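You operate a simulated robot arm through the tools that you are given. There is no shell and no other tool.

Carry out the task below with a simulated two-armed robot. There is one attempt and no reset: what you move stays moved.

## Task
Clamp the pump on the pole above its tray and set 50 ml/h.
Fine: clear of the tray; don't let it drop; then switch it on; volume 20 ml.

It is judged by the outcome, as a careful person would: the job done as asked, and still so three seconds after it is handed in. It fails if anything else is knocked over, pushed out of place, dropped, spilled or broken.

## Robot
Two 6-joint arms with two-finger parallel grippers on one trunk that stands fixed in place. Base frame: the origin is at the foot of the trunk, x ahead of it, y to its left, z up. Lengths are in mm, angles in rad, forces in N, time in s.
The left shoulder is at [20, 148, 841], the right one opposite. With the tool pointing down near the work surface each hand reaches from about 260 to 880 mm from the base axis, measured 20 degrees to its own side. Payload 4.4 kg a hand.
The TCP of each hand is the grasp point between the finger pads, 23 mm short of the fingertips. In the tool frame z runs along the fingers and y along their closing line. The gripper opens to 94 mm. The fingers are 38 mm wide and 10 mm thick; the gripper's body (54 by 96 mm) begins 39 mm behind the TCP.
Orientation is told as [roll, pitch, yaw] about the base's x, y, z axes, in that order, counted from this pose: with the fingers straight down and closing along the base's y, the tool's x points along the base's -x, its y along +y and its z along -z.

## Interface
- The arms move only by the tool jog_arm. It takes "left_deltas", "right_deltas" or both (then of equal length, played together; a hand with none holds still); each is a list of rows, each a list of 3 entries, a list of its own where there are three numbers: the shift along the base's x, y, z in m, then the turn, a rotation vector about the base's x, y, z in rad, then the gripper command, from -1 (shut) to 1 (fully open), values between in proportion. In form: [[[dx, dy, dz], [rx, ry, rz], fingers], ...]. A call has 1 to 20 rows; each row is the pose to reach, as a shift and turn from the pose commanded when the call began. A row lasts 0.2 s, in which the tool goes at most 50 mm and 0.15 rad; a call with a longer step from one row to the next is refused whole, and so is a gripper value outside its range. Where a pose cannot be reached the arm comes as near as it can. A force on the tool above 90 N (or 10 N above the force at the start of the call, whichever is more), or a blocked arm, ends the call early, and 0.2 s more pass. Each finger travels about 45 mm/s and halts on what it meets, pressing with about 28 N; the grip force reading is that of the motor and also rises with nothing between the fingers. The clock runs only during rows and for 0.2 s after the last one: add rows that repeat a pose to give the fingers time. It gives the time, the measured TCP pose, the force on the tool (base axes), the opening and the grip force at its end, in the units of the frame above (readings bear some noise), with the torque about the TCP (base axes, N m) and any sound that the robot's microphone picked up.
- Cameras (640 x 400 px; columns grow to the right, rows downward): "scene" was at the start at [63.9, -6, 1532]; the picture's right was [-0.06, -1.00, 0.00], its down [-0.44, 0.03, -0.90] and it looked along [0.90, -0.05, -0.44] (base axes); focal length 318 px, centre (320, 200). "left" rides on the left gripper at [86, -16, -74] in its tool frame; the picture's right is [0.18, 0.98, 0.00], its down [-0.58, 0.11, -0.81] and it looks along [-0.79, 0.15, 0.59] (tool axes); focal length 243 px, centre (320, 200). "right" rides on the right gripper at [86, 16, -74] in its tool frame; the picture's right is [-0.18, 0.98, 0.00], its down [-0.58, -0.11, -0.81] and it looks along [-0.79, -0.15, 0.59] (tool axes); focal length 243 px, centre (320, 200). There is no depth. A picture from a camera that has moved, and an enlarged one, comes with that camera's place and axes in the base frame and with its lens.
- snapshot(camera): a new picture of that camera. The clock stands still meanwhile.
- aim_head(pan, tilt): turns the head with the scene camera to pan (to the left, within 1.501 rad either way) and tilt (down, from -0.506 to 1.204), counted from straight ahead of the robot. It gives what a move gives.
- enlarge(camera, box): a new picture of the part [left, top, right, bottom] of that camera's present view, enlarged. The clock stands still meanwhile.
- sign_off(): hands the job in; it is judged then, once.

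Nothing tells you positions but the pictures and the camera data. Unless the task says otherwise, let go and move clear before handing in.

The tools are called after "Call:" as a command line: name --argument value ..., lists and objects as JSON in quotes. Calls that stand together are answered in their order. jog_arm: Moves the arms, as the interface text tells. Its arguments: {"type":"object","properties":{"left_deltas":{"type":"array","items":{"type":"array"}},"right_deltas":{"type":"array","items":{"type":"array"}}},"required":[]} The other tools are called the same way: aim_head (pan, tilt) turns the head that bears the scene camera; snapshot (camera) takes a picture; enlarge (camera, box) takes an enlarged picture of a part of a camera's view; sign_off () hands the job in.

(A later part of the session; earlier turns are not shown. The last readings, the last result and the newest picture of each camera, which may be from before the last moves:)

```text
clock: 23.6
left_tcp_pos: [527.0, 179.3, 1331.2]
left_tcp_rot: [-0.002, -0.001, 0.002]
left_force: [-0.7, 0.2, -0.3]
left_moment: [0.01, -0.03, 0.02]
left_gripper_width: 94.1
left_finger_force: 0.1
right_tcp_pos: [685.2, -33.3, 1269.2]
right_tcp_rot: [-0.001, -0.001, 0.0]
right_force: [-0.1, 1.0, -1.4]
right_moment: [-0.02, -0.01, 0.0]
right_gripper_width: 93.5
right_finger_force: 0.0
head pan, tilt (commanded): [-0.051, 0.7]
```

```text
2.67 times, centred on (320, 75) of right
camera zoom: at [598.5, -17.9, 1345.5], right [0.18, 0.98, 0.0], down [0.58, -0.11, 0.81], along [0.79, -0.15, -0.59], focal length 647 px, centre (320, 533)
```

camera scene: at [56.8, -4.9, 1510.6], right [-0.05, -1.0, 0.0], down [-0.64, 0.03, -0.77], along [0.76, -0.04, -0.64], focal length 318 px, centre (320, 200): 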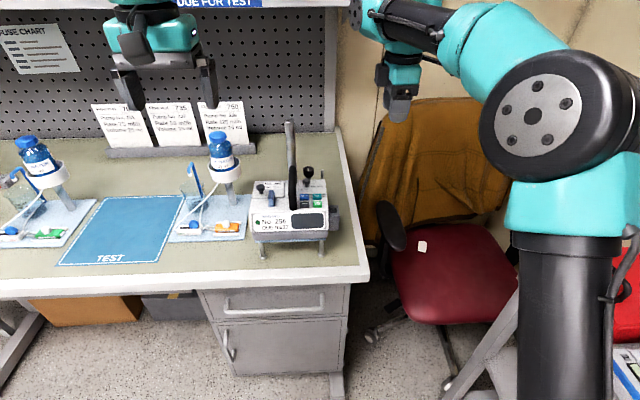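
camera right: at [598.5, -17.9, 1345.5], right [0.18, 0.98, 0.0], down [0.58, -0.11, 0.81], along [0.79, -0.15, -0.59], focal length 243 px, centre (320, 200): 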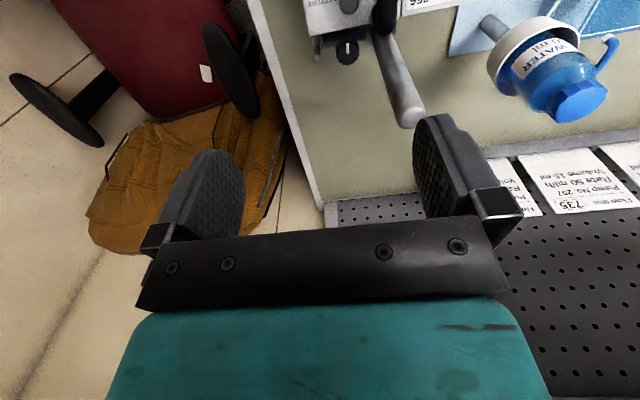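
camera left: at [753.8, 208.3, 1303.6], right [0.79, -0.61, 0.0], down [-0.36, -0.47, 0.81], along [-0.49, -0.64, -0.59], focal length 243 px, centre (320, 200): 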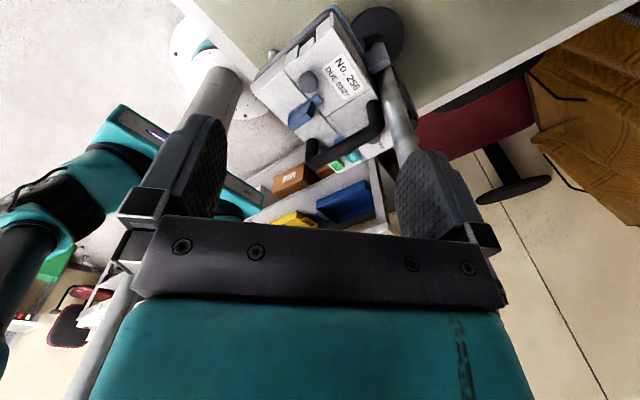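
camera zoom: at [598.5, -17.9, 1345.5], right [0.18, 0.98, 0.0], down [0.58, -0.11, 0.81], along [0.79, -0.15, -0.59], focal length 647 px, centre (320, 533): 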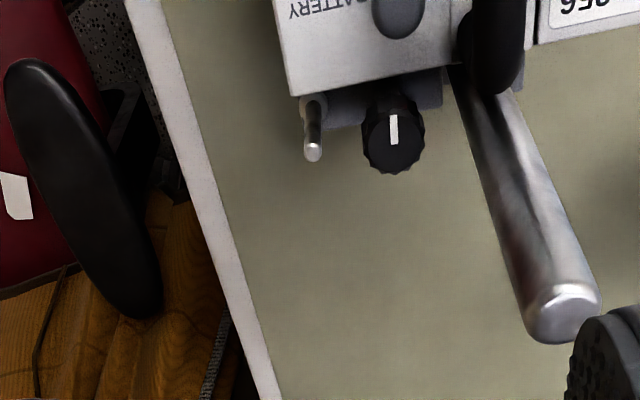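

Call:
enlarge --camera "right" --box '[300, 0, 410, 80]'

Call:
enlarge --camera "right" --box '[330, 10, 390, 70]'

```text
5.00 times, centred on (355, 40) of right
camera zoom: at [598.5, -17.9, 1345.5], right [0.18, 0.98, 0.0], down [0.58, -0.11, 0.81], along [0.79, -0.15, -0.59], focal length 1213 px, centre (145, 1000)
```

zoom: 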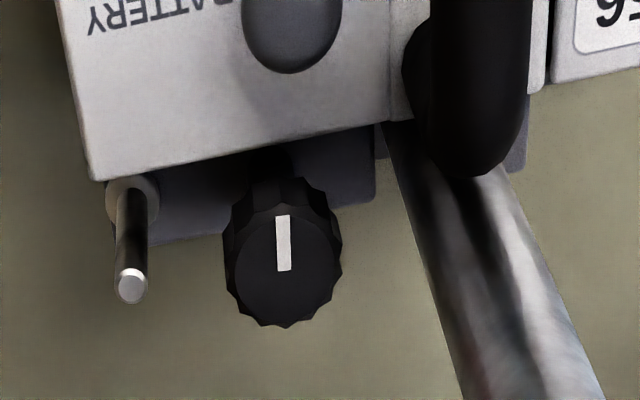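

```text
6.67 times, centred on (360, 40) of right
camera zoom: at [598.5, -17.9, 1345.5], right [0.18, 0.98, 0.0], down [0.58, -0.11, 0.81], along [0.79, -0.15, -0.59], focal length 1618 px, centre (53, 1267)
```

zoom: 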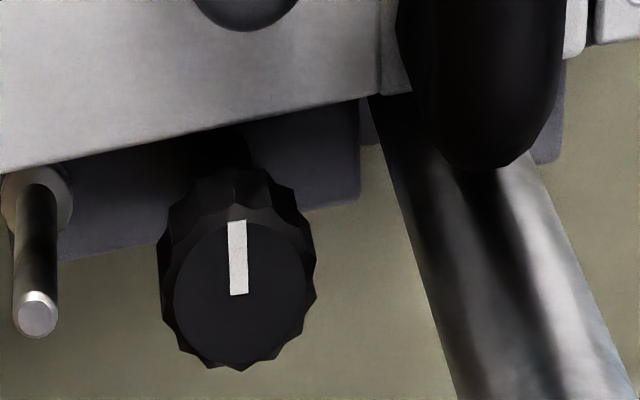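

From above, the pole sits between a fixed jaw and the right-hand clamp block; the knob (≈(725,-10), z 1030–1049, ~26 mm across) has its mark pointing to the front. Plan: left hand holds the handle bar (y≈29, z≈1070) and lifts; right hand turns the knob. I'll park the right hand at the right and bring the left above the handle.

Call:
jog_arm --right_deltas '[[[0, -0.018, 0], [0, 0, 0.142], 0.5], [[0, -0.036, 0], [0, 0, 0.285], 0.3], [[0, -0.054, 0], [0, 0, 0.428], 0], [[0, -0.072, 0], [0, 0, 0.571], 0], [[0, -0.09, 0], [0, 0, 0.714], 0], [[0, -0.108, 0], [0, 0, 0.857], 0], [[0, -0.126, 0], [0, 0, 1.0], 0], [[0, -0.144, 0], [0, 0, 1.142], 0], [[0, -0.162, 0], [0, 0, 1.285], 0], [[0, -0.18, 0], [0, 0, 1.428], 0], [[0, -0.195, 0], [0, 0, 1.57], 0], [[0, -0.195, 0], [0, 0, 1.57], 0], [[0, -0.195, 0], [0, 0, 1.57], 0]]' --left_deltas '[[[0, 0, 0], [0, 0, 0], 0.5], [[0, 0, 0], [0, 0, 0], 0.3], [[0, 0, 0], [0, 0, 0], 0.1], [[0, 0, 0], [0, 0, 0], 0.1], [[0, 0, 0], [0, 0, 0], 0.1], [[0.017, -0.022, -0.018], [0, 0, 0], 0.1], [[0.034, -0.044, -0.036], [0, 0, 0], 0.1], [[0.051, -0.066, -0.054], [0, 0, 0], 0.1], [[0.068, -0.088, -0.072], [0, 0, 0], 0.1], [[0.085, -0.11, -0.09], [0, 0, 0], 0.1], [[0.102, -0.132, -0.11], [0, 0, 0], 0.1], [[0.118, -0.15, -0.131], [0, 0, 0], 0.1], [[0.118, -0.15, -0.131], [0, 0, 0], 0.1]]'

Call:
snapshot --camera "left"

Call:
snapshot --camera "right"

Call:
snapshot --camera "scene"

```text
clock: 26.4
left_tcp_pos: [646.2, 30.3, 1198.0]
left_tcp_rot: [-0.001, 0.0, 0.001]
left_force: [-0.1, -0.1, -0.4]
left_moment: [0.03, -0.03, 0.01]
left_gripper_width: 51.7
left_finger_force: 0.0
right_tcp_pos: [685.2, -228.3, 1269.8]
right_tcp_rot: [0.0, 0.001, 1.572]
right_force: [-0.5, -1.4, 0.3]
right_moment: [-0.03, -0.01, -0.02]
right_gripper_width: 46.9
right_finger_force: 0.1
head pan, tilt (commanded): [-0.051, 0.7]
```

```text
taken
camera left: at [558.9, 13.2, 1274.0], right [-0.18, 0.98, 0.0], down [0.58, 0.11, 0.81], along [0.79, 0.15, -0.59], focal length 243 px, centre (320, 200)
```

left: 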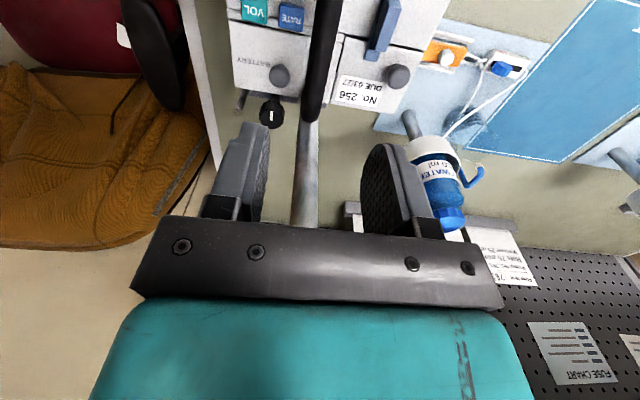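

```text
taken
camera right: at [668.6, -315.0, 1345.1], right [-0.98, 0.18, 0.0], down [0.11, 0.58, 0.81], along [0.15, 0.79, -0.59], focal length 243 px, centre (320, 200)
```

right: 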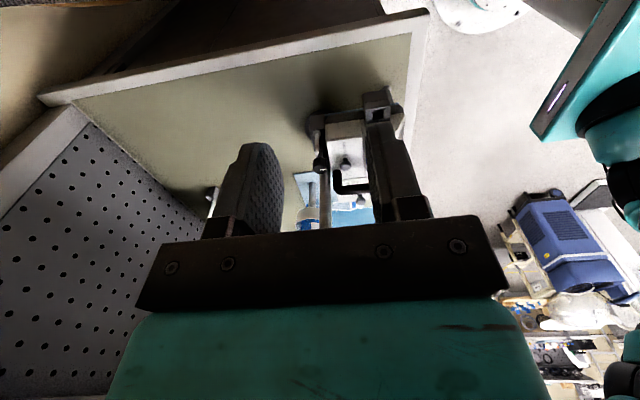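

```text
taken
camera scene: at [57.1, -4.9, 1510.5], right [-0.05, -1.0, 0.0], down [-0.64, 0.03, -0.77], along [0.76, -0.04, -0.64], focal length 318 px, centre (320, 200)
```

scene: 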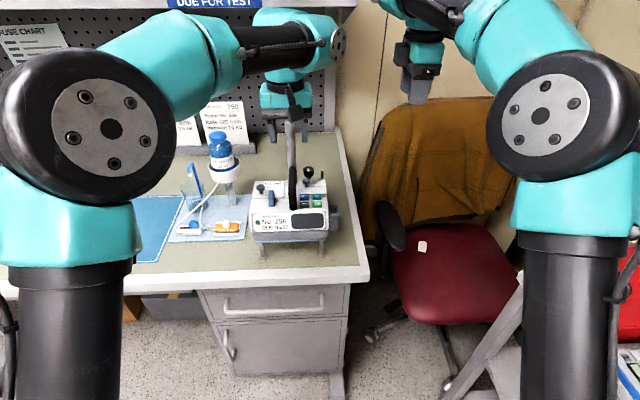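

Call:
enlarge --camera "left" --box '[230, 0, 420, 130]'

Call:
enlarge --camera "scene" --box '[240, 110, 350, 265]'

```text
3.08 times, centred on (325, 65) of left
camera zoom: at [558.9, 13.2, 1274.0], right [-0.18, 0.98, 0.0], down [0.58, 0.11, 0.81], along [0.79, 0.15, -0.59], focal length 746 px, centre (305, 615)
```

zoom: 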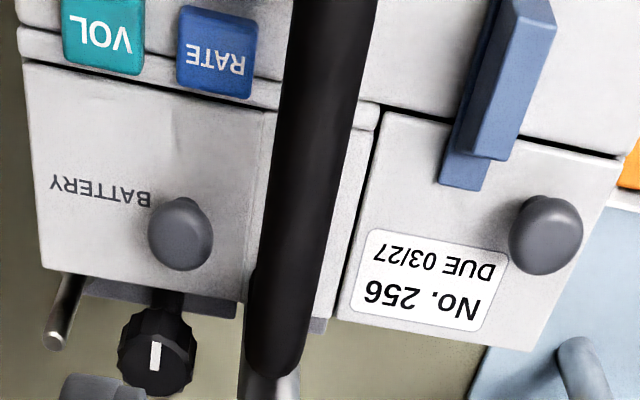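

```text
2.58 times, centred on (295, 188) of scene
camera zoom: at [57.1, -4.9, 1510.5], right [-0.05, -1.0, 0.0], down [-0.64, 0.03, -0.77], along [0.76, -0.04, -0.64], focal length 822 px, centre (384, 232)
```

zoom: 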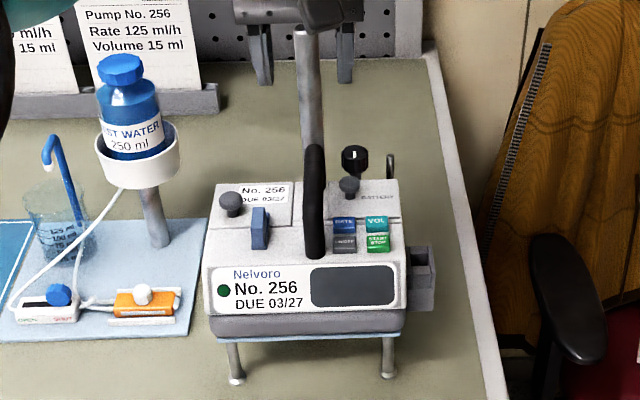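

The handle bar runs along x at y≈29, centre z≈1071, right under the left hand. I'll lean the left hand back a little (to leave room for the right one) and lower it around the bar.

Call:
jog_arm --left_deltas '[[[0, -0.001, -0.02], [0, -0.1, 0], 0.1], [[0, -0.001, -0.045], [0, -0.2, 0], 0.1], [[0, -0.001, -0.07], [0, -0.3, 0], 0.1], [[0, -0.001, -0.095], [0, -0.3, 0], 0.1], [[0, -0.001, -0.115], [0, -0.3, 0], 0.1], [[0, -0.001, -0.126], [0, -0.3, 0], 0.1], [[0, -0.001, -0.126], [0, -0.3, 0], 0.1]]'

Call:
snapshot --camera "left"

Call:
enlarge --camera "scene" --box '[240, 110, 350, 265]'

Call:
enlarge --camera "right" --box '[290, 80, 420, 230]'

```text
clock: 28.0
left_tcp_pos: [648.7, 27.9, 1072.7]
left_tcp_rot: [-0.003, -0.3, 0.001]
left_force: [-0.6, -0.7, -0.2]
left_moment: [0.03, -0.01, -0.02]
left_gripper_width: 51.8
left_finger_force: 0.0
right_tcp_pos: [685.0, -227.1, 1269.7]
right_tcp_rot: [0.0, 0.001, 1.571]
right_force: [0.3, 0.0, -0.1]
right_moment: [0.01, -0.02, -0.01]
right_gripper_width: 47.0
right_finger_force: 0.0
head pan, tilt (commanded): [-0.051, 0.7]
```

```text
taken
camera left: at [542.7, 11.7, 1119.2], right [-0.18, 0.98, -0.06], down [0.32, 0.11, 0.94], along [0.93, 0.15, -0.33], focal length 243 px, centre (320, 200)
```

left: 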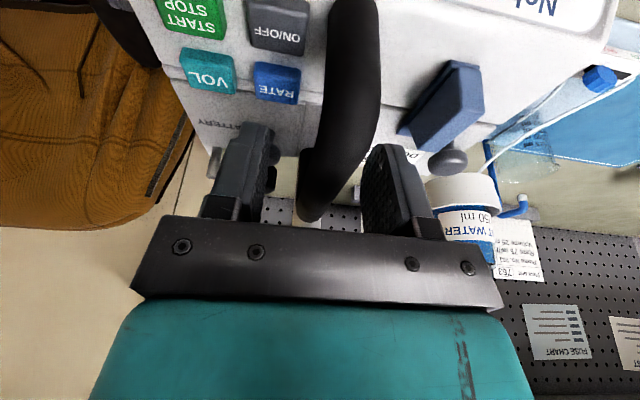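

```text
2.58 times, centred on (295, 188) of scene
camera zoom: at [57.1, -4.9, 1510.5], right [-0.05, -1.0, 0.0], down [-0.64, 0.03, -0.76], along [0.76, -0.04, -0.64], focal length 822 px, centre (384, 232)
```

zoom: 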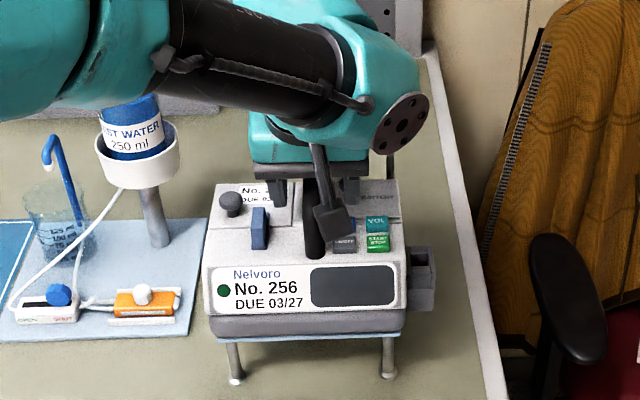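

```text
2.67 times, centred on (355, 155) of right
camera zoom: at [668.6, -315.0, 1345.0], right [-0.98, 0.18, 0.0], down [0.11, 0.58, 0.81], along [0.15, 0.79, -0.59], focal length 647 px, centre (227, 320)
```

zoom: 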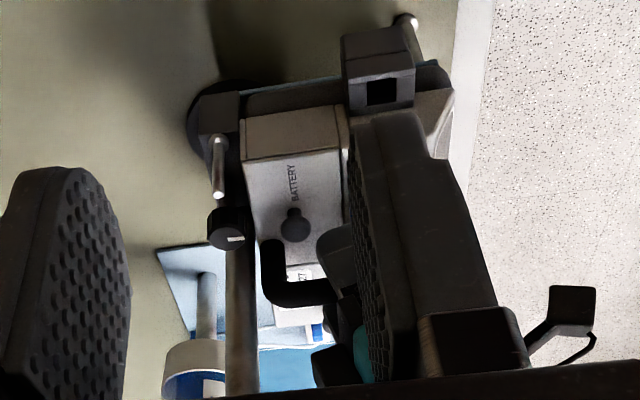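

The bar lies between the left fingers. I'll close on it.

Call:
jog_arm --left_deltas '[[[0, 0, 0], [0, 0, 0], -1], [[0, 0, 0], [0, 0, 0], -1], [[0, 0, 0], [0, 0, 0], -1], [[0, 0, 0], [0, 0, 0], -1], [[0, 0, 0], [0, 0, 0], -1]]'

Call:
snapshot --camera "left"

Call:
enlarge --camera "right" --box '[290, 80, 420, 230]'

```text
clock: 29.2
left_tcp_pos: [648.2, 29.6, 1073.6]
left_tcp_rot: [-0.001, -0.3, 0.0]
left_force: [0.8, 2.5, 1.1]
left_moment: [0.04, 0.12, -0.02]
left_gripper_width: 17.8
left_finger_force: 27.9
right_tcp_pos: [684.9, -228.6, 1269.5]
right_tcp_rot: [0.0, 0.0, 1.571]
right_force: [0.6, 0.4, 0.1]
right_moment: [0.04, 0.02, 0.01]
right_gripper_width: 47.1
right_finger_force: 0.1
head pan, tilt (commanded): [-0.051, 0.7]
```

```text
taken
camera left: at [542.7, 11.8, 1119.3], right [-0.18, 0.98, -0.06], down [0.32, 0.11, 0.94], along [0.93, 0.15, -0.33], focal length 243 px, centre (320, 200)
```

left: 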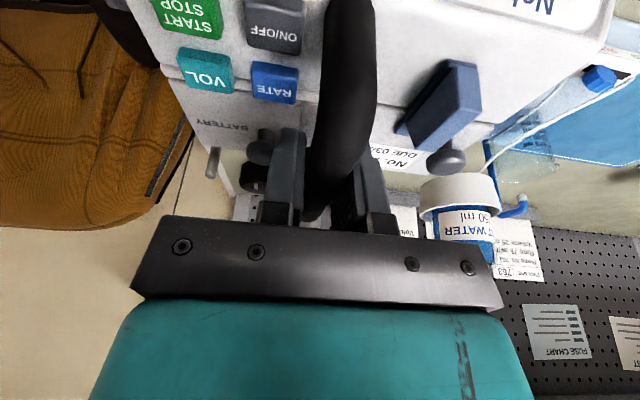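

```text
2.67 times, centred on (355, 155) of right
camera zoom: at [668.6, -314.8, 1345.0], right [-0.98, 0.18, 0.0], down [0.11, 0.58, 0.81], along [0.15, 0.79, -0.59], focal length 647 px, centre (227, 320)
```

zoom: 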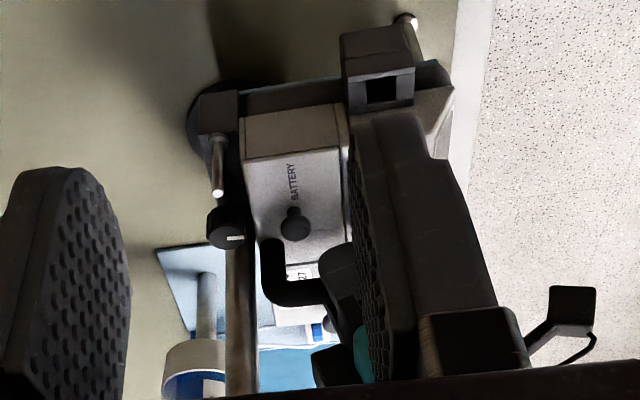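

The handle is gripped (17.8 mm, ~28 N). I'll lift a small amount first and check the load and that the pump follows straight.

Call:
jog_arm --left_deltas '[[[0, 0, 0.005], [0, 0, 0], -1], [[0, 0, 0.01], [0, 0, 0], -1], [[0, 0, 0.015], [0, 0, 0], -1], [[0, 0, 0.015], [0, 0, 0], -1]]'

Call:
enlarge --camera "scene" --box '[240, 110, 350, 265]'

Call:
enlarge --camera "right" --box '[290, 80, 420, 230]'

```text
clock: 30.2
left_tcp_pos: [645.9, 27.9, 1087.6]
left_tcp_rot: [0.0, -0.3, 0.0]
left_force: [0.6, 0.1, -8.7]
left_moment: [-0.03, 0.03, 0.02]
left_gripper_width: 17.6
left_finger_force: 27.9
right_tcp_pos: [685.0, -227.8, 1269.1]
right_tcp_rot: [0.001, 0.001, 1.571]
right_force: [-0.2, 0.6, 0.0]
right_moment: [0.01, 0.01, -0.02]
right_gripper_width: 47.1
right_finger_force: 0.0
head pan, tilt (commanded): [-0.051, 0.7]
```

```text
2.58 times, centred on (295, 188) of scene
camera zoom: at [57.3, -4.9, 1510.5], right [-0.05, -1.0, 0.0], down [-0.64, 0.03, -0.76], along [0.76, -0.04, -0.64], focal length 822 px, centre (384, 232)
```

zoom: 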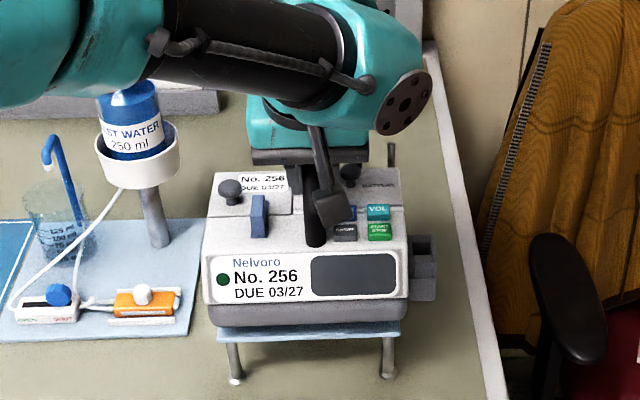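

```text
2.67 times, centred on (355, 155) of right
camera zoom: at [668.8, -315.0, 1344.9], right [-0.98, 0.18, 0.0], down [0.11, 0.58, 0.81], along [0.15, 0.79, -0.59], focal length 647 px, centre (227, 320)
```

zoom: 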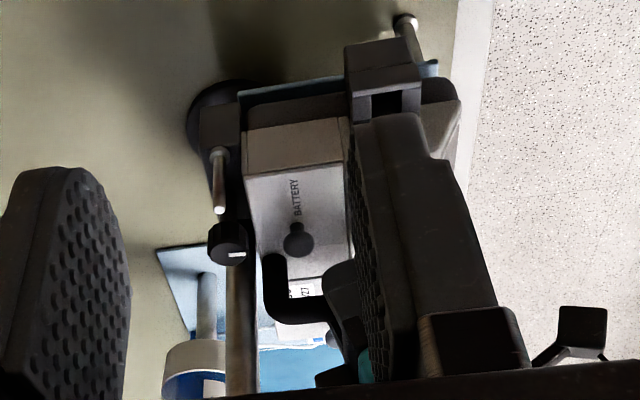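

The pump comes up freely (about 0.9 kg) and hangs level. I'll lift it another ~82 mm straight up the pole, which also puts the pole top below the right hand's body when it works the knob.

Call:
jog_arm --left_deltas '[[[0, 0, 0.007], [0, 0, 0], -1], [[0, 0, 0.015], [0, 0, 0], -1], [[0, 0, 0.023], [0, 0, 0], -1], [[0, 0, 0.031], [0, 0, 0], -1], [[0, 0, 0.039], [0, 0, 0], -1], [[0, 0, 0.047], [0, 0, 0], -1], [[0, 0, 0.055], [0, 0, 0], -1], [[0, 0, 0.063], [0, 0, 0], -1], [[0, 0, 0.071], [0, 0, 0], -1], [[0, 0, 0.079], [0, 0, 0], -1], [[0, 0, 0.083], [0, 0, 0], -1], [[0, 0, 0.083], [0, 0, 0], -1]]'

Call:
snapshot --camera "scene"

Call:
snapshot --camera "right"

Call:
snapshot --camera "left"

```text
clock: 32.8
left_tcp_pos: [647.8, 26.9, 1169.3]
left_tcp_rot: [-0.001, -0.3, 0.002]
left_force: [0.6, -0.9, -9.6]
left_moment: [-0.02, 0.01, -0.02]
left_gripper_width: 18.2
left_finger_force: 27.8
right_tcp_pos: [685.2, -227.9, 1269.6]
right_tcp_rot: [-0.001, 0.0, 1.571]
right_force: [0.2, -1.3, 0.5]
right_moment: [0.01, 0.01, -0.04]
right_gripper_width: 47.1
right_finger_force: 0.0
head pan, tilt (commanded): [-0.051, 0.7]
```

```text
taken
camera scene: at [57.3, -4.9, 1510.5], right [-0.05, -1.0, 0.0], down [-0.64, 0.03, -0.76], along [0.76, -0.04, -0.64], focal length 318 px, centre (320, 200)
```

scene: 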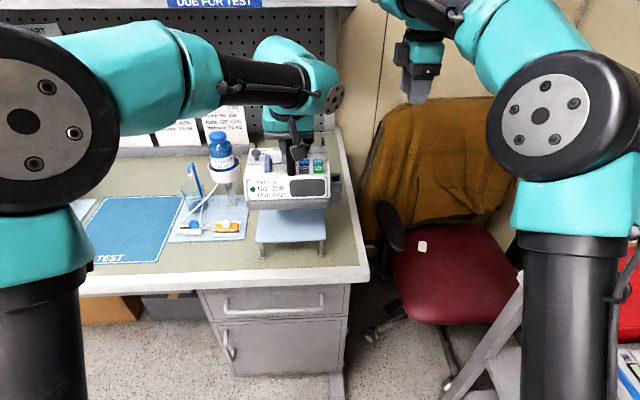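

```text
taken
camera right: at [668.8, -315.0, 1344.9], right [-0.98, 0.18, 0.0], down [0.11, 0.58, 0.81], along [0.15, 0.79, -0.59], focal length 243 px, centre (320, 200)
```

right: 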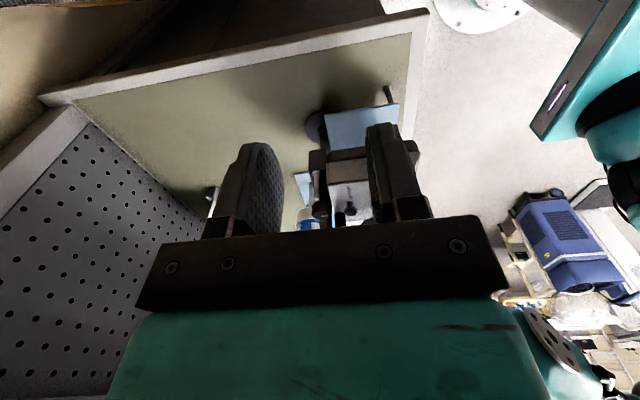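

```text
taken
camera left: at [541.7, 10.8, 1216.1], right [-0.18, 0.98, -0.06], down [0.32, 0.11, 0.94], along [0.93, 0.15, -0.33], focal length 243 px, centre (320, 200)
```

left: 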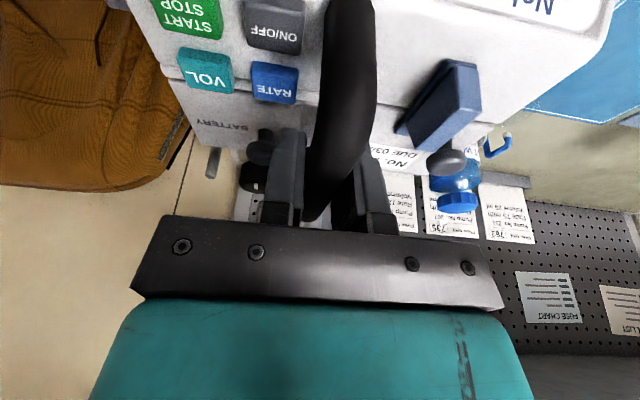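

The pump is up, clear of the tray, with its jaws still around the pole. I'll zoom in on the clamp from the right camera.

Call:
enlarge --camera "right" --box '[290, 100, 400, 235]'

Call:
enlarge --camera "scene" --box '[230, 120, 350, 260]'

```text
2.96 times, centred on (345, 168) of right
camera zoom: at [668.8, -315.0, 1344.9], right [-0.98, 0.18, 0.0], down [0.11, 0.58, 0.81], along [0.15, 0.79, -0.59], focal length 719 px, centre (246, 296)
```

zoom: 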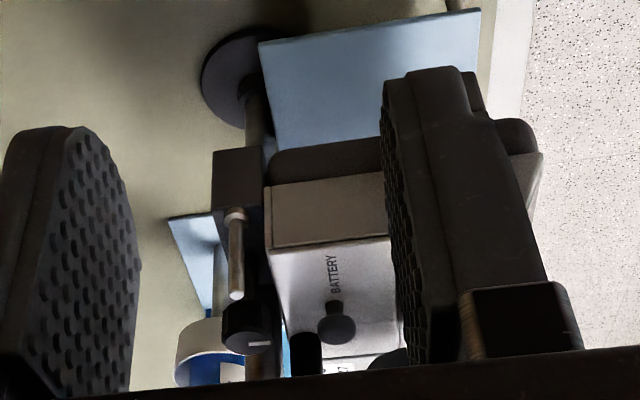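

```text
2.86 times, centred on (290, 190) of scene
camera zoom: at [57.3, -4.9, 1510.5], right [-0.05, -1.0, 0.0], down [-0.64, 0.03, -0.76], along [0.76, -0.04, -0.64], focal length 910 px, centre (406, 229)
```

zoom: 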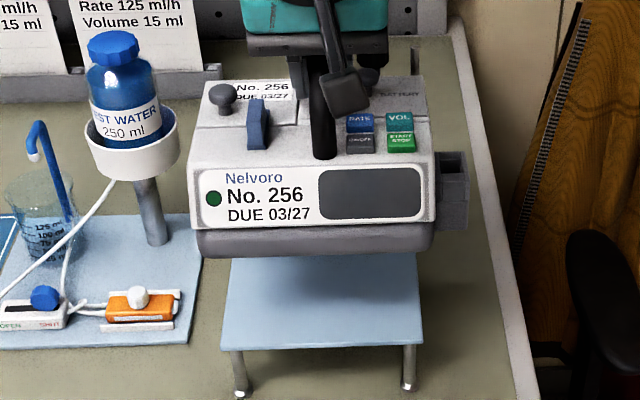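

The knob should now be at about (725,-11), top z≈1146. I'll bring the right hand in stages toward a point above it, watching the clearance between the two wrists.

Call:
jog_arm --right_deltas '[[[0.01, 0.03, 0], [0, 0, 0], 0], [[0.02, 0.06, 0], [0, 0, 0], 0], [[0.03, 0.09, 0], [0, 0, 0], 0], [[0.04, 0.12, 0], [0, 0, 0], 0], [[0.04, 0.12, 0], [0, 0, 0], 0]]'

Call:
snapshot --camera "scene"

Call:
snapshot --camera "right"

Call:
snapshot --camera "left"

```text
clock: 34.0
left_tcp_pos: [646.3, 28.1, 1170.1]
left_tcp_rot: [-0.003, -0.301, 0.003]
left_force: [0.3, 0.1, -8.7]
left_moment: [0.0, 0.06, 0.01]
left_gripper_width: 17.7
left_finger_force: 27.8
right_tcp_pos: [728.0, -109.8, 1269.4]
right_tcp_rot: [-0.001, 0.0, 1.571]
right_force: [0.1, -0.2, -0.4]
right_moment: [0.04, 0.01, 0.01]
right_gripper_width: 46.8
right_finger_force: 0.0
head pan, tilt (commanded): [-0.051, 0.7]
```

```text
taken
camera scene: at [57.3, -4.9, 1510.5], right [-0.05, -1.0, 0.0], down [-0.64, 0.03, -0.76], along [0.76, -0.04, -0.64], focal length 318 px, centre (320, 200)
```

scene: 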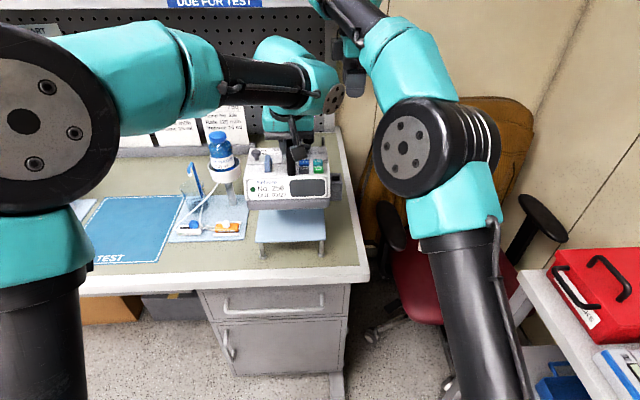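

```text
taken
camera right: at [709.9, -196.2, 1345.1], right [-0.98, 0.18, 0.0], down [0.11, 0.58, 0.81], along [0.15, 0.79, -0.59], focal length 243 px, centre (320, 200)
```

right: 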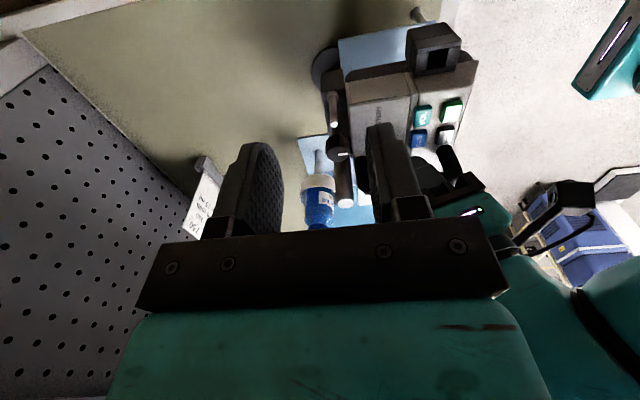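

```text
taken
camera left: at [541.7, 10.7, 1216.1], right [-0.18, 0.98, -0.06], down [0.32, 0.11, 0.94], along [0.93, 0.15, -0.33], focal length 243 px, centre (320, 200)
```

left: 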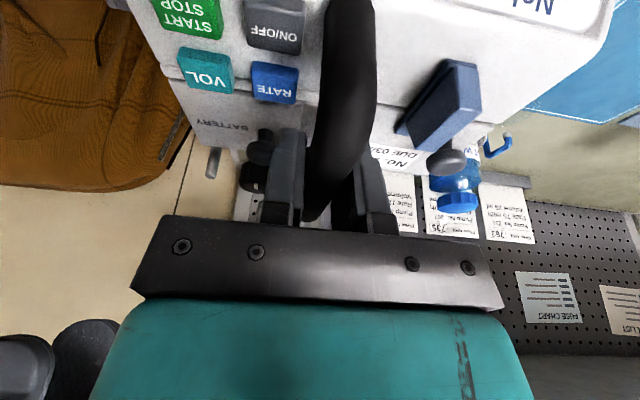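

The two wrists would crowd each other when the right hand is over the knob (left wrist sticks out to y≈-60). I'll set the pump gently back on its tray and re-grip the round handle with the left hand rolled away to the left, so the right side stays free.

Call:
jog_arm --right_deltas '[[[0, -0.03, 0], [0, 0, 0], 0], [[0, -0.06, 0], [0, 0, 0], 0], [[0, -0.09, 0], [0, 0, 0], 0], [[0, -0.11, 0], [0, 0, 0], 0], [[0, -0.11, 0], [0, 0, 0], 0], [[0, -0.11, 0], [0, 0, 0], 0], [[0, -0.11, 0], [0, 0, 0], 0], [[0, -0.11, 0], [0, 0, 0], 0], [[0, -0.11, 0], [0, 0, 0], 0], [[0, -0.11, 0], [0, 0, 0], 0], [[0, -0.11, 0], [0, 0, 0], 0], [[0, -0.11, 0], [0, 0, 0], 0], [[0, -0.11, 0], [0, 0, 0], 0], [[0, -0.11, 0], [0, 0, 0], 0], [[0, -0.11, 0], [0, 0, 0], 0]]' --left_deltas '[[[0, 0, -0.008], [0, 0, 0], -1], [[0, 0, -0.016], [0, 0, 0], -1], [[0, 0, -0.024], [0, 0, 0], -1], [[0, 0, -0.032], [0, 0, 0], -1], [[0, 0, -0.04], [0, 0, 0], -1], [[0, 0, -0.048], [0, 0, 0], -1], [[0, 0, -0.056], [0, 0, 0], -1], [[0, 0, -0.064], [0, 0, 0], -1], [[0, 0, -0.072], [0, 0, 0], -1], [[0, 0, -0.08], [0, 0, 0], -1], [[0, 0, -0.085], [0, 0, 0], -1], [[0, 0, -0.089], [0, 0, 0], -1], [[0, 0, -0.092], [0, 0, 0], -1], [[0, 0, -0.095], [0, 0, 0], -1], [[0, 0, -0.0965], [0, 0, 0], -1]]'

Call:
enlarge --camera "right" --box '[290, 40, 480, 230]'

Call:
enlarge --camera "scene" --box '[230, 120, 350, 260]'

```text
clock: 37.2
left_tcp_pos: [647.3, 28.4, 1074.6]
left_tcp_rot: [-0.001, -0.301, 0.002]
left_force: [-0.4, -0.2, -9.9]
left_moment: [-0.02, 0.0, -0.02]
left_gripper_width: 17.8
left_finger_force: 27.9
right_tcp_pos: [724.0, -216.9, 1269.5]
right_tcp_rot: [-0.001, 0.0, 1.57]
right_force: [0.0, 0.4, -0.2]
right_moment: [-0.04, -0.03, -0.01]
right_gripper_width: 46.9
right_finger_force: 0.2
head pan, tilt (commanded): [-0.051, 0.7]
```

```text
2.11 times, centred on (385, 135) of right
camera zoom: at [706.4, -304.5, 1345.4], right [-0.98, 0.18, 0.0], down [0.11, 0.58, 0.81], along [0.15, 0.79, -0.59], focal length 511 px, centre (183, 337)
```

zoom: 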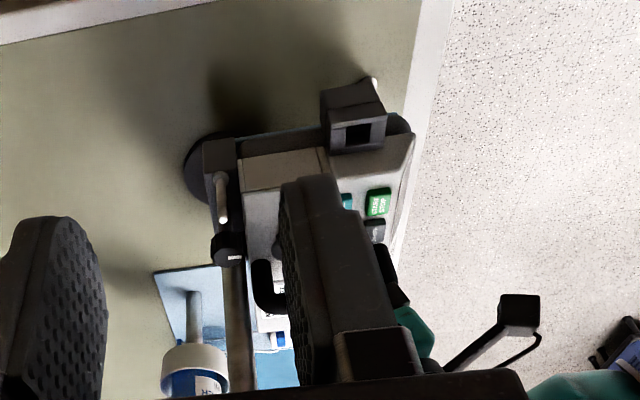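

```text
2.86 times, centred on (290, 190) of scene
camera zoom: at [57.3, -4.9, 1510.5], right [-0.05, -1.0, 0.0], down [-0.64, 0.03, -0.76], along [0.76, -0.04, -0.64], focal length 910 px, centre (406, 229)
```

zoom: 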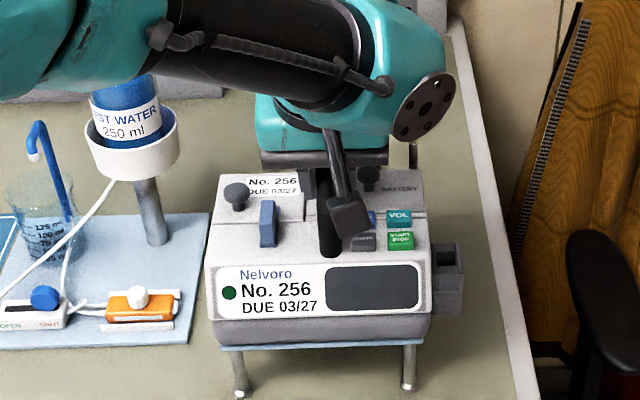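

The pump still hangs from the hand by its full weight; I'll ease it down the last few millimetres.

Call:
jog_arm --left_deltas '[[[0, 0, -0.0008], [0, 0, 0], -1], [[0, 0, -0.0015], [0, 0, 0], -1], [[0, 0, -0.0015], [0, 0, 0], -1]]'

```text
clock: 38.0
left_tcp_pos: [648.0, 28.3, 1073.2]
left_tcp_rot: [-0.003, -0.301, 0.002]
left_force: [1.4, 1.4, 5.3]
left_moment: [-0.02, 1.04, -0.02]
left_gripper_width: 17.9
left_finger_force: 28.0
right_tcp_pos: [723.5, -217.0, 1270.6]
right_tcp_rot: [0.0, 0.001, 1.572]
right_force: [0.3, 0.0, 0.6]
right_moment: [0.0, -0.01, -0.02]
right_gripper_width: 46.9
right_finger_force: 0.1
head pan, tilt (commanded): [-0.051, 0.7]
```

It's resting on the tray now. I'll open the left hand and raise it straight off the handle.

Call:
jog_arm --left_deltas '[[[0, 0, 0.0005], [0, 0, 0], -0.3], [[0, 0, 0.0005], [0, 0, 0], 0.1], [[0, 0, 0.0005], [0, 0, 0], 0.1], [[0, 0, 0.0005], [0, 0, 0], 0.1], [[0, 0, 0.02], [0, 0, 0], 0.1], [[0, 0, 0.04], [0, 0, 0], 0.1], [[0, 0, 0.06], [0, 0, 0], 0.1], [[0, 0, 0.06], [0, 0, 0], 0.1]]'

Call:
enlarge --camera "scene" --box '[230, 120, 350, 260]'

Call:
enlarge --camera "right" --box '[290, 60, 430, 230]'

```text
clock: 39.8
left_tcp_pos: [647.5, 28.8, 1133.7]
left_tcp_rot: [-0.002, -0.3, 0.001]
left_force: [-0.2, -0.2, -0.2]
left_moment: [-0.01, 0.01, 0.0]
left_gripper_width: 51.7
left_finger_force: 0.0
right_tcp_pos: [721.7, -215.9, 1269.7]
right_tcp_rot: [0.0, 0.001, 1.571]
right_force: [0.0, 1.0, 0.2]
right_moment: [-0.01, 0.0, -0.03]
right_gripper_width: 46.7
right_finger_force: 0.1
head pan, tilt (commanded): [-0.051, 0.7]
```

```text
2.86 times, centred on (290, 190) of scene
camera zoom: at [57.2, -4.9, 1510.5], right [-0.05, -1.0, 0.0], down [-0.64, 0.03, -0.76], along [0.76, -0.04, -0.64], focal length 910 px, centre (406, 229)
```

zoom: 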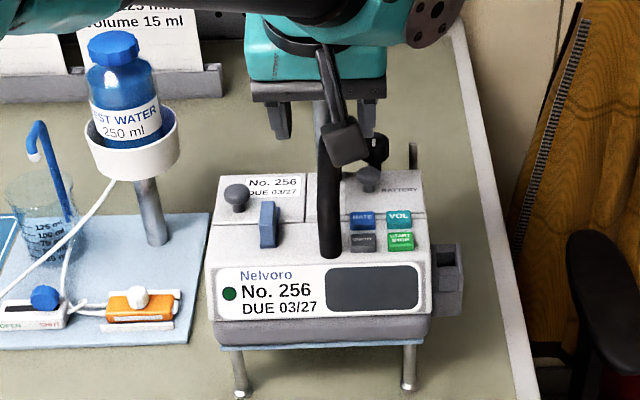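

```text
2.35 times, centred on (360, 145) of right
camera zoom: at [706.3, -304.5, 1345.4], right [-0.98, 0.18, 0.0], down [0.11, 0.58, 0.81], along [0.15, 0.79, -0.59], focal length 571 px, centre (226, 329)
```

zoom: 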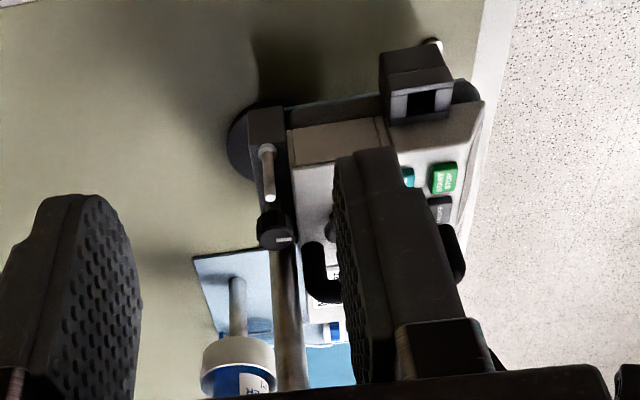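

The pump is back on its tray, undisturbed. Now I'll roll the left hand 0.5 rad so it comes in from the upper left, and approach the bar along the finger direction.

Call:
jog_arm --left_deltas '[[[0, 0.005, 0.012], [-0.125, 0, 0], 0.0], [[-0.006, 0.016, 0.015], [-0.25, 0, 0], -0.1], [[-0.014, 0.026, 0.01], [-0.375, 0, 0], -0.2], [[-0.0207, 0.032, 0.002], [-0.5, 0, 0], -0.2], [[-0.0207, 0.032, -0.002], [-0.5, 0, 0], -0.2], [[-0.0207, 0.032, -0.002], [-0.5, 0, 0], -0.2]]'

Call:
snapshot --camera "left"

Call:
snapshot --camera "scene"

Call:
snapshot --camera "right"

```text
clock: 41.2
left_tcp_pos: [625.9, 59.7, 1129.8]
left_tcp_rot: [-0.522, -0.262, 0.15]
left_force: [-0.4, -0.9, -0.1]
left_moment: [0.02, 0.0, 0.02]
left_gripper_width: 37.4
left_finger_force: 0.1
right_tcp_pos: [722.4, -218.0, 1269.9]
right_tcp_rot: [-0.001, 0.0, 1.571]
right_force: [-0.4, -1.0, -0.1]
right_moment: [0.01, -0.03, 0.01]
right_gripper_width: 47.2
right_finger_force: 0.2
head pan, tilt (commanded): [-0.051, 0.7]
```

```text
taken
camera left: at [520.6, 67.7, 1178.7], right [-0.18, 0.84, -0.52], down [0.32, 0.55, 0.77], along [0.93, -0.03, -0.36], focal length 243 px, centre (320, 200)
```

left: 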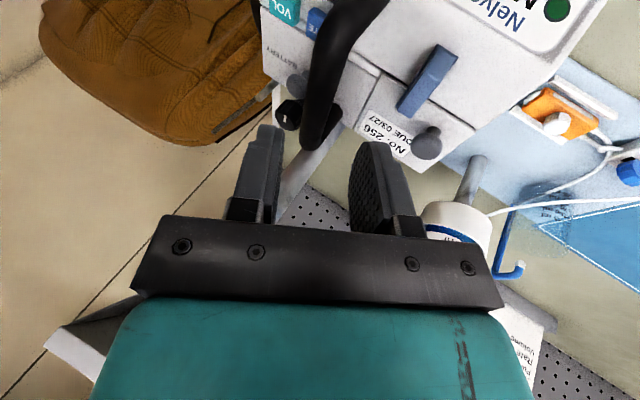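

```text
taken
camera scene: at [57.1, -4.9, 1510.5], right [-0.05, -1.0, 0.0], down [-0.64, 0.03, -0.76], along [0.76, -0.04, -0.64], focal length 318 px, centre (320, 200)
```

scene: 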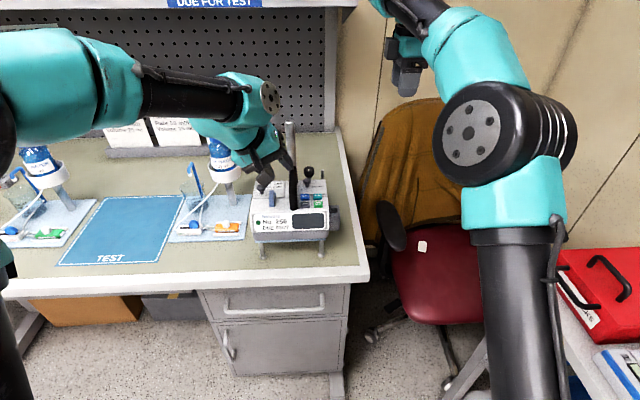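

```text
taken
camera right: at [706.3, -304.5, 1345.4], right [-0.98, 0.18, 0.0], down [0.11, 0.58, 0.81], along [0.15, 0.79, -0.59], focal length 243 px, centre (320, 200)
```

right: 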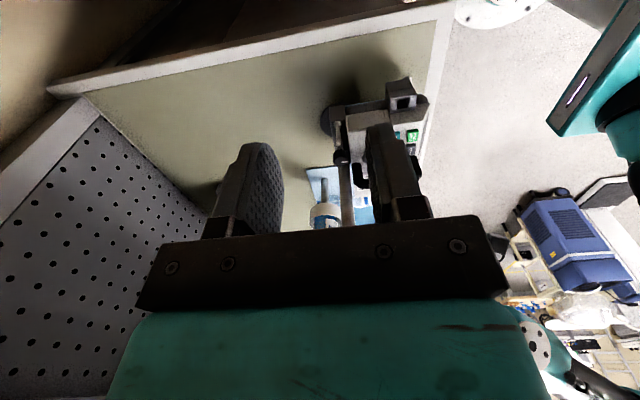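

The left wrist is now well clear of the right side. I'll slide the left fingers down along their axis onto the handle.

Call:
jog_arm --left_deltas '[[[0.005, -0.008, -0.0147], [0, 0, 0], -0.2], [[0.0104, -0.016, -0.0294], [0, 0, 0], -0.2], [[0.0156, -0.024, -0.044], [0, 0, 0], -0.2], [[0.0207, -0.032, -0.0587], [0, 0, 0], -0.2], [[0.0207, -0.032, -0.0587], [0, 0, 0], -0.2]]'

Call:
snapshot --camera "left"

Call:
enlarge --camera "scene" --box '[230, 120, 350, 260]'

```text
clock: 42.4
left_tcp_pos: [646.7, 26.6, 1072.5]
left_tcp_rot: [-0.521, -0.262, 0.149]
left_force: [-0.6, 0.2, -0.7]
left_moment: [0.04, -0.03, 0.01]
left_gripper_width: 37.4
left_finger_force: 0.1
right_tcp_pos: [722.7, -217.5, 1269.9]
right_tcp_rot: [0.0, 0.001, 1.569]
right_force: [1.1, 0.5, 0.1]
right_moment: [0.01, 0.0, -0.05]
right_gripper_width: 47.1
right_finger_force: 0.1
head pan, tilt (commanded): [-0.051, 0.7]
```

```text
taken
camera left: at [541.7, 33.5, 1121.5], right [-0.18, 0.84, -0.52], down [0.32, 0.55, 0.77], along [0.93, -0.03, -0.36], focal length 243 px, centre (320, 200)
```

left: 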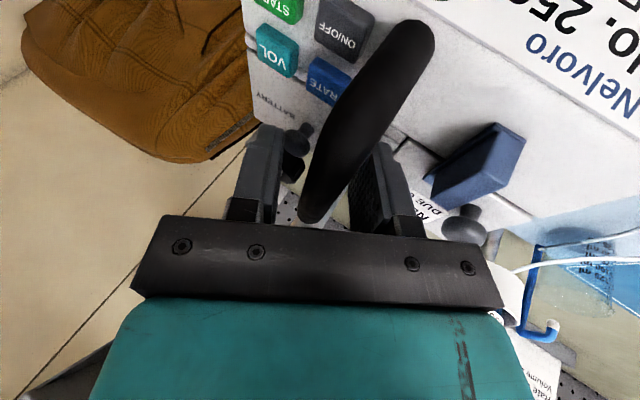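

```text
2.86 times, centred on (290, 190) of scene
camera zoom: at [57.1, -4.9, 1510.5], right [-0.05, -1.0, 0.0], down [-0.64, 0.03, -0.76], along [0.76, -0.04, -0.64], focal length 910 px, centre (406, 229)
```

zoom: 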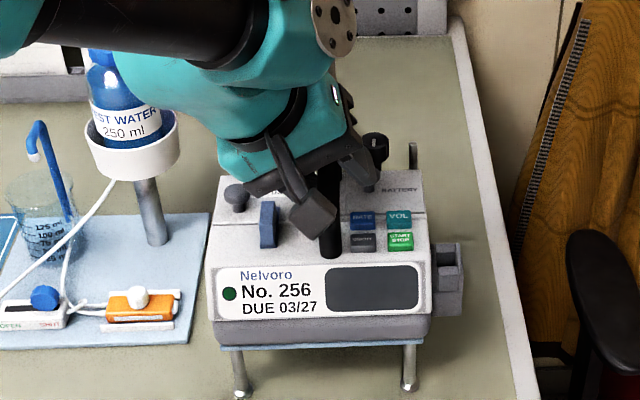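

The bar is between the fingers; closing, then lifting in one smooth rise.

Call:
jog_arm --left_deltas '[[[0, 0, 0], [0, 0, 0], -0.5], [[0, 0, 0], [0, 0, 0], -1], [[0, 0, 0], [0, 0, 0], -1], [[0, 0, 0], [0, 0, 0], -1]]'

Call:
snapshot --camera "left"

```text
clock: 43.4
left_tcp_pos: [647.1, 26.2, 1071.3]
left_tcp_rot: [-0.52, -0.26, 0.15]
left_force: [-0.9, 1.4, 0.9]
left_moment: [0.01, 0.17, 0.02]
left_gripper_width: 17.8
left_finger_force: 28.1
right_tcp_pos: [723.5, -216.5, 1270.0]
right_tcp_rot: [0.0, 0.001, 1.572]
right_force: [-0.8, 0.6, 0.5]
right_moment: [0.03, 0.01, -0.01]
right_gripper_width: 46.8
right_finger_force: 0.1
head pan, tilt (commanded): [-0.051, 0.7]
```

```text
taken
camera left: at [541.6, 33.7, 1121.2], right [-0.18, 0.84, -0.52], down [0.32, 0.55, 0.77], along [0.93, -0.03, -0.36], focal length 243 px, centre (320, 200)
```

left: 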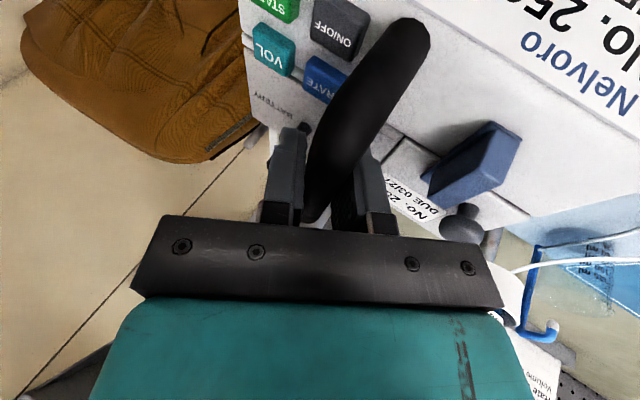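

Call:
jog_arm --left_deltas '[[[0, 0, 0.005], [0, 0, 0], -1], [[0, 0, 0.01], [0, 0, 0], -1], [[0, 0, 0.016], [0, 0, 0], -1], [[0, 0, 0.024], [0, 0, 0], -1], [[0, 0, 0.032], [0, 0, 0], -1], [[0, 0, 0.04], [0, 0, 0], -1], [[0, 0, 0.048], [0, 0, 0], -1], [[0, 0, 0.056], [0, 0, 0], -1], [[0, 0, 0.064], [0, 0, 0], -1], [[0, 0, 0.072], [0, 0, 0], -1], [[0, 0, 0.08], [0, 0, 0], -1], [[0, 0, 0.088], [0, 0, 0], -1], [[0, 0, 0.096], [0, 0, 0], -1], [[0, 0, 0.1], [0, 0, 0], -1], [[0, 0, 0.1], [0, 0, 0], -1]]'

Call:
snapshot --camera "scene"

Call:
enlarge --camera "scene" --box '[230, 120, 350, 260]'

Call:
enlarge --camera "right" --box '[290, 80, 420, 235]'

```text
clock: 46.6
left_tcp_pos: [647.5, 26.5, 1171.4]
left_tcp_rot: [-0.519, -0.262, 0.148]
left_force: [-0.1, 0.5, -9.7]
left_moment: [-0.01, 0.03, 0.0]
left_gripper_width: 18.0
left_finger_force: 28.4
right_tcp_pos: [722.5, -217.3, 1270.6]
right_tcp_rot: [0.0, 0.0, 1.571]
right_force: [0.2, 0.2, 0.5]
right_moment: [-0.03, 0.01, 0.03]
right_gripper_width: 47.1
right_finger_force: 0.0
head pan, tilt (commanded): [-0.051, 0.7]
```

```text
taken
camera scene: at [57.3, -4.9, 1510.5], right [-0.05, -1.0, 0.0], down [-0.64, 0.03, -0.76], along [0.76, -0.04, -0.64], focal length 318 px, centre (320, 200)
```

scene: 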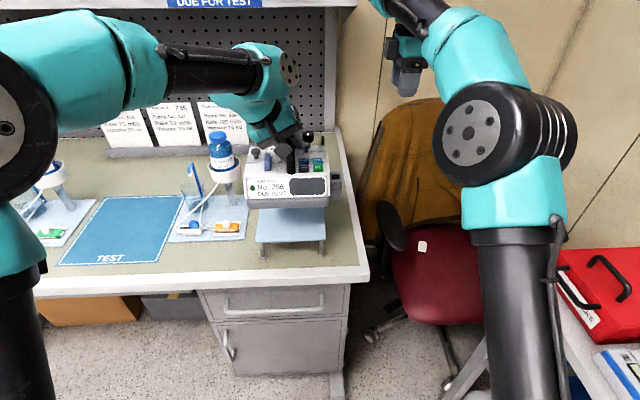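

```text
2.86 times, centred on (290, 190) of scene
camera zoom: at [57.3, -4.9, 1510.5], right [-0.05, -1.0, 0.0], down [-0.64, 0.03, -0.76], along [0.76, -0.04, -0.64], focal length 910 px, centre (406, 229)
```

zoom: 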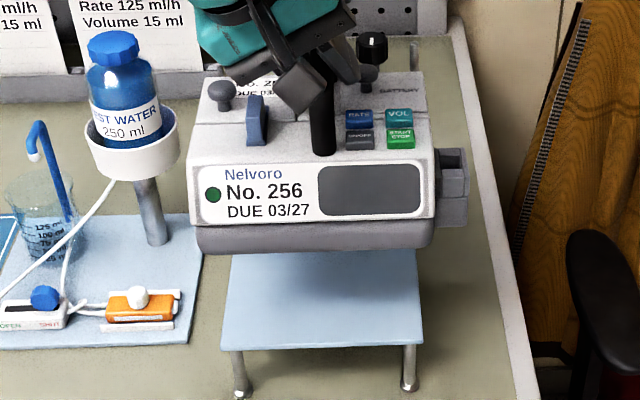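

```text
2.58 times, centred on (355, 158) of right
camera zoom: at [706.5, -304.5, 1345.3], right [-0.98, 0.18, 0.0], down [0.11, 0.58, 0.81], along [0.15, 0.79, -0.59], focal length 626 px, centre (230, 310)
```

zoom: 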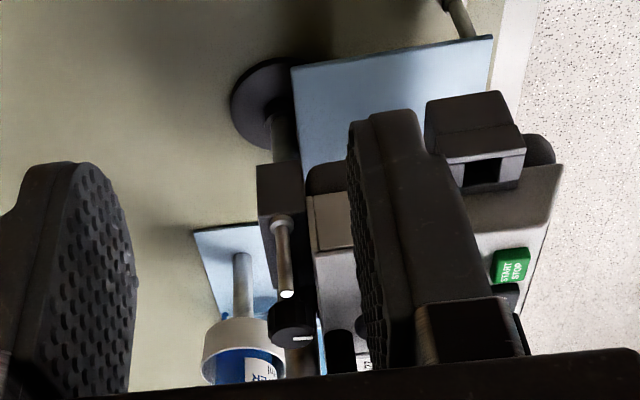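

The pump is held 100 mm up; the knob top is now at about (723,-12,1149). I'll lean the right hand 0.4 rad and bring it to hover off the knob with its fingers 40 mm apart along x.

Call:
jog_arm --right_deltas '[[[0, 0.025, 0], [0.13, 0, 0], -0.05], [[0, 0.05, 0], [0.26, 0, 0], -0.05], [[0, 0.075, 0], [0.4, 0, 0], -0.05], [[0, 0.1, -0.005], [0.4, 0, 0], -0.05], [[0, 0.125, -0.015], [0.4, 0, 0], -0.05], [[0, 0.145, -0.025], [0.4, 0, 0], -0.05], [[0, 0.145, -0.025], [0.4, 0, 0], -0.05]]'

Call:
snapshot --camera "scene"

Call:
snapshot --camera "right"

Call:
enlarge --camera "right" --box '[240, 100, 450, 250]'

```text
clock: 48.2
left_tcp_pos: [648.3, 26.3, 1171.2]
left_tcp_rot: [-0.521, -0.261, 0.148]
left_force: [0.6, 0.3, -8.6]
left_moment: [-0.07, -0.01, -0.02]
left_gripper_width: 17.6
left_finger_force: 28.3
right_tcp_pos: [723.8, -71.7, 1245.3]
right_tcp_rot: [0.0, -0.398, 1.571]
right_force: [0.2, 0.3, 0.0]
right_moment: [-0.04, 0.01, 0.0]
right_gripper_width: 44.5
right_finger_force: 0.1
head pan, tilt (commanded): [-0.051, 0.7]
```

```text
taken
camera scene: at [57.3, -4.9, 1510.5], right [-0.05, -1.0, 0.0], down [-0.64, 0.03, -0.76], along [0.76, -0.04, -0.64], focal length 318 px, centre (320, 200)
```

scene: 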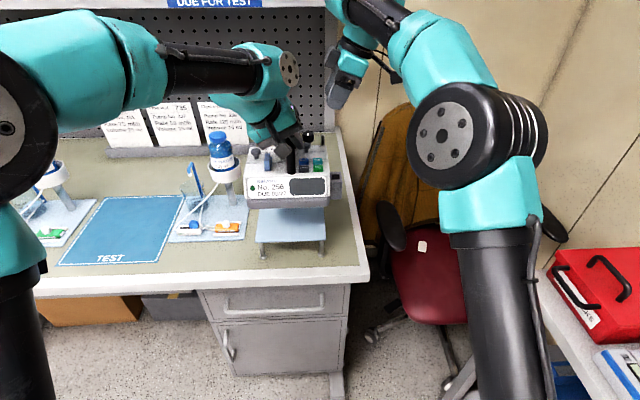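

```text
taken
camera right: at [708.8, -181.6, 1280.9], right [-0.98, 0.17, 0.07], down [0.11, 0.22, 0.97], along [0.15, 0.96, -0.24], focal length 243 px, centre (320, 200)
```

right: 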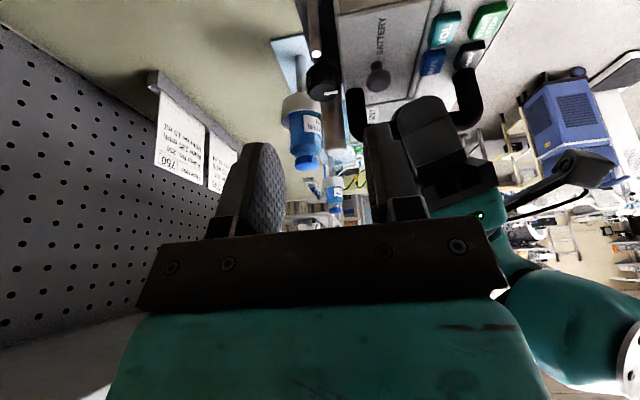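

```text
2.67 times, centred on (345, 175) of right
camera zoom: at [708.8, -181.6, 1280.9], right [-0.98, 0.17, 0.07], down [0.11, 0.22, 0.97], along [0.15, 0.96, -0.24], focal length 647 px, centre (253, 267)
```

zoom: 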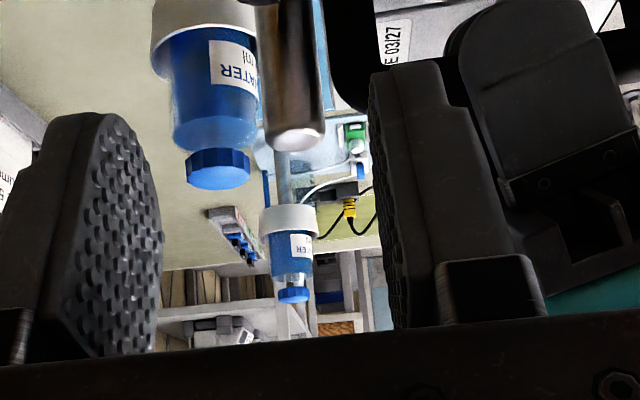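

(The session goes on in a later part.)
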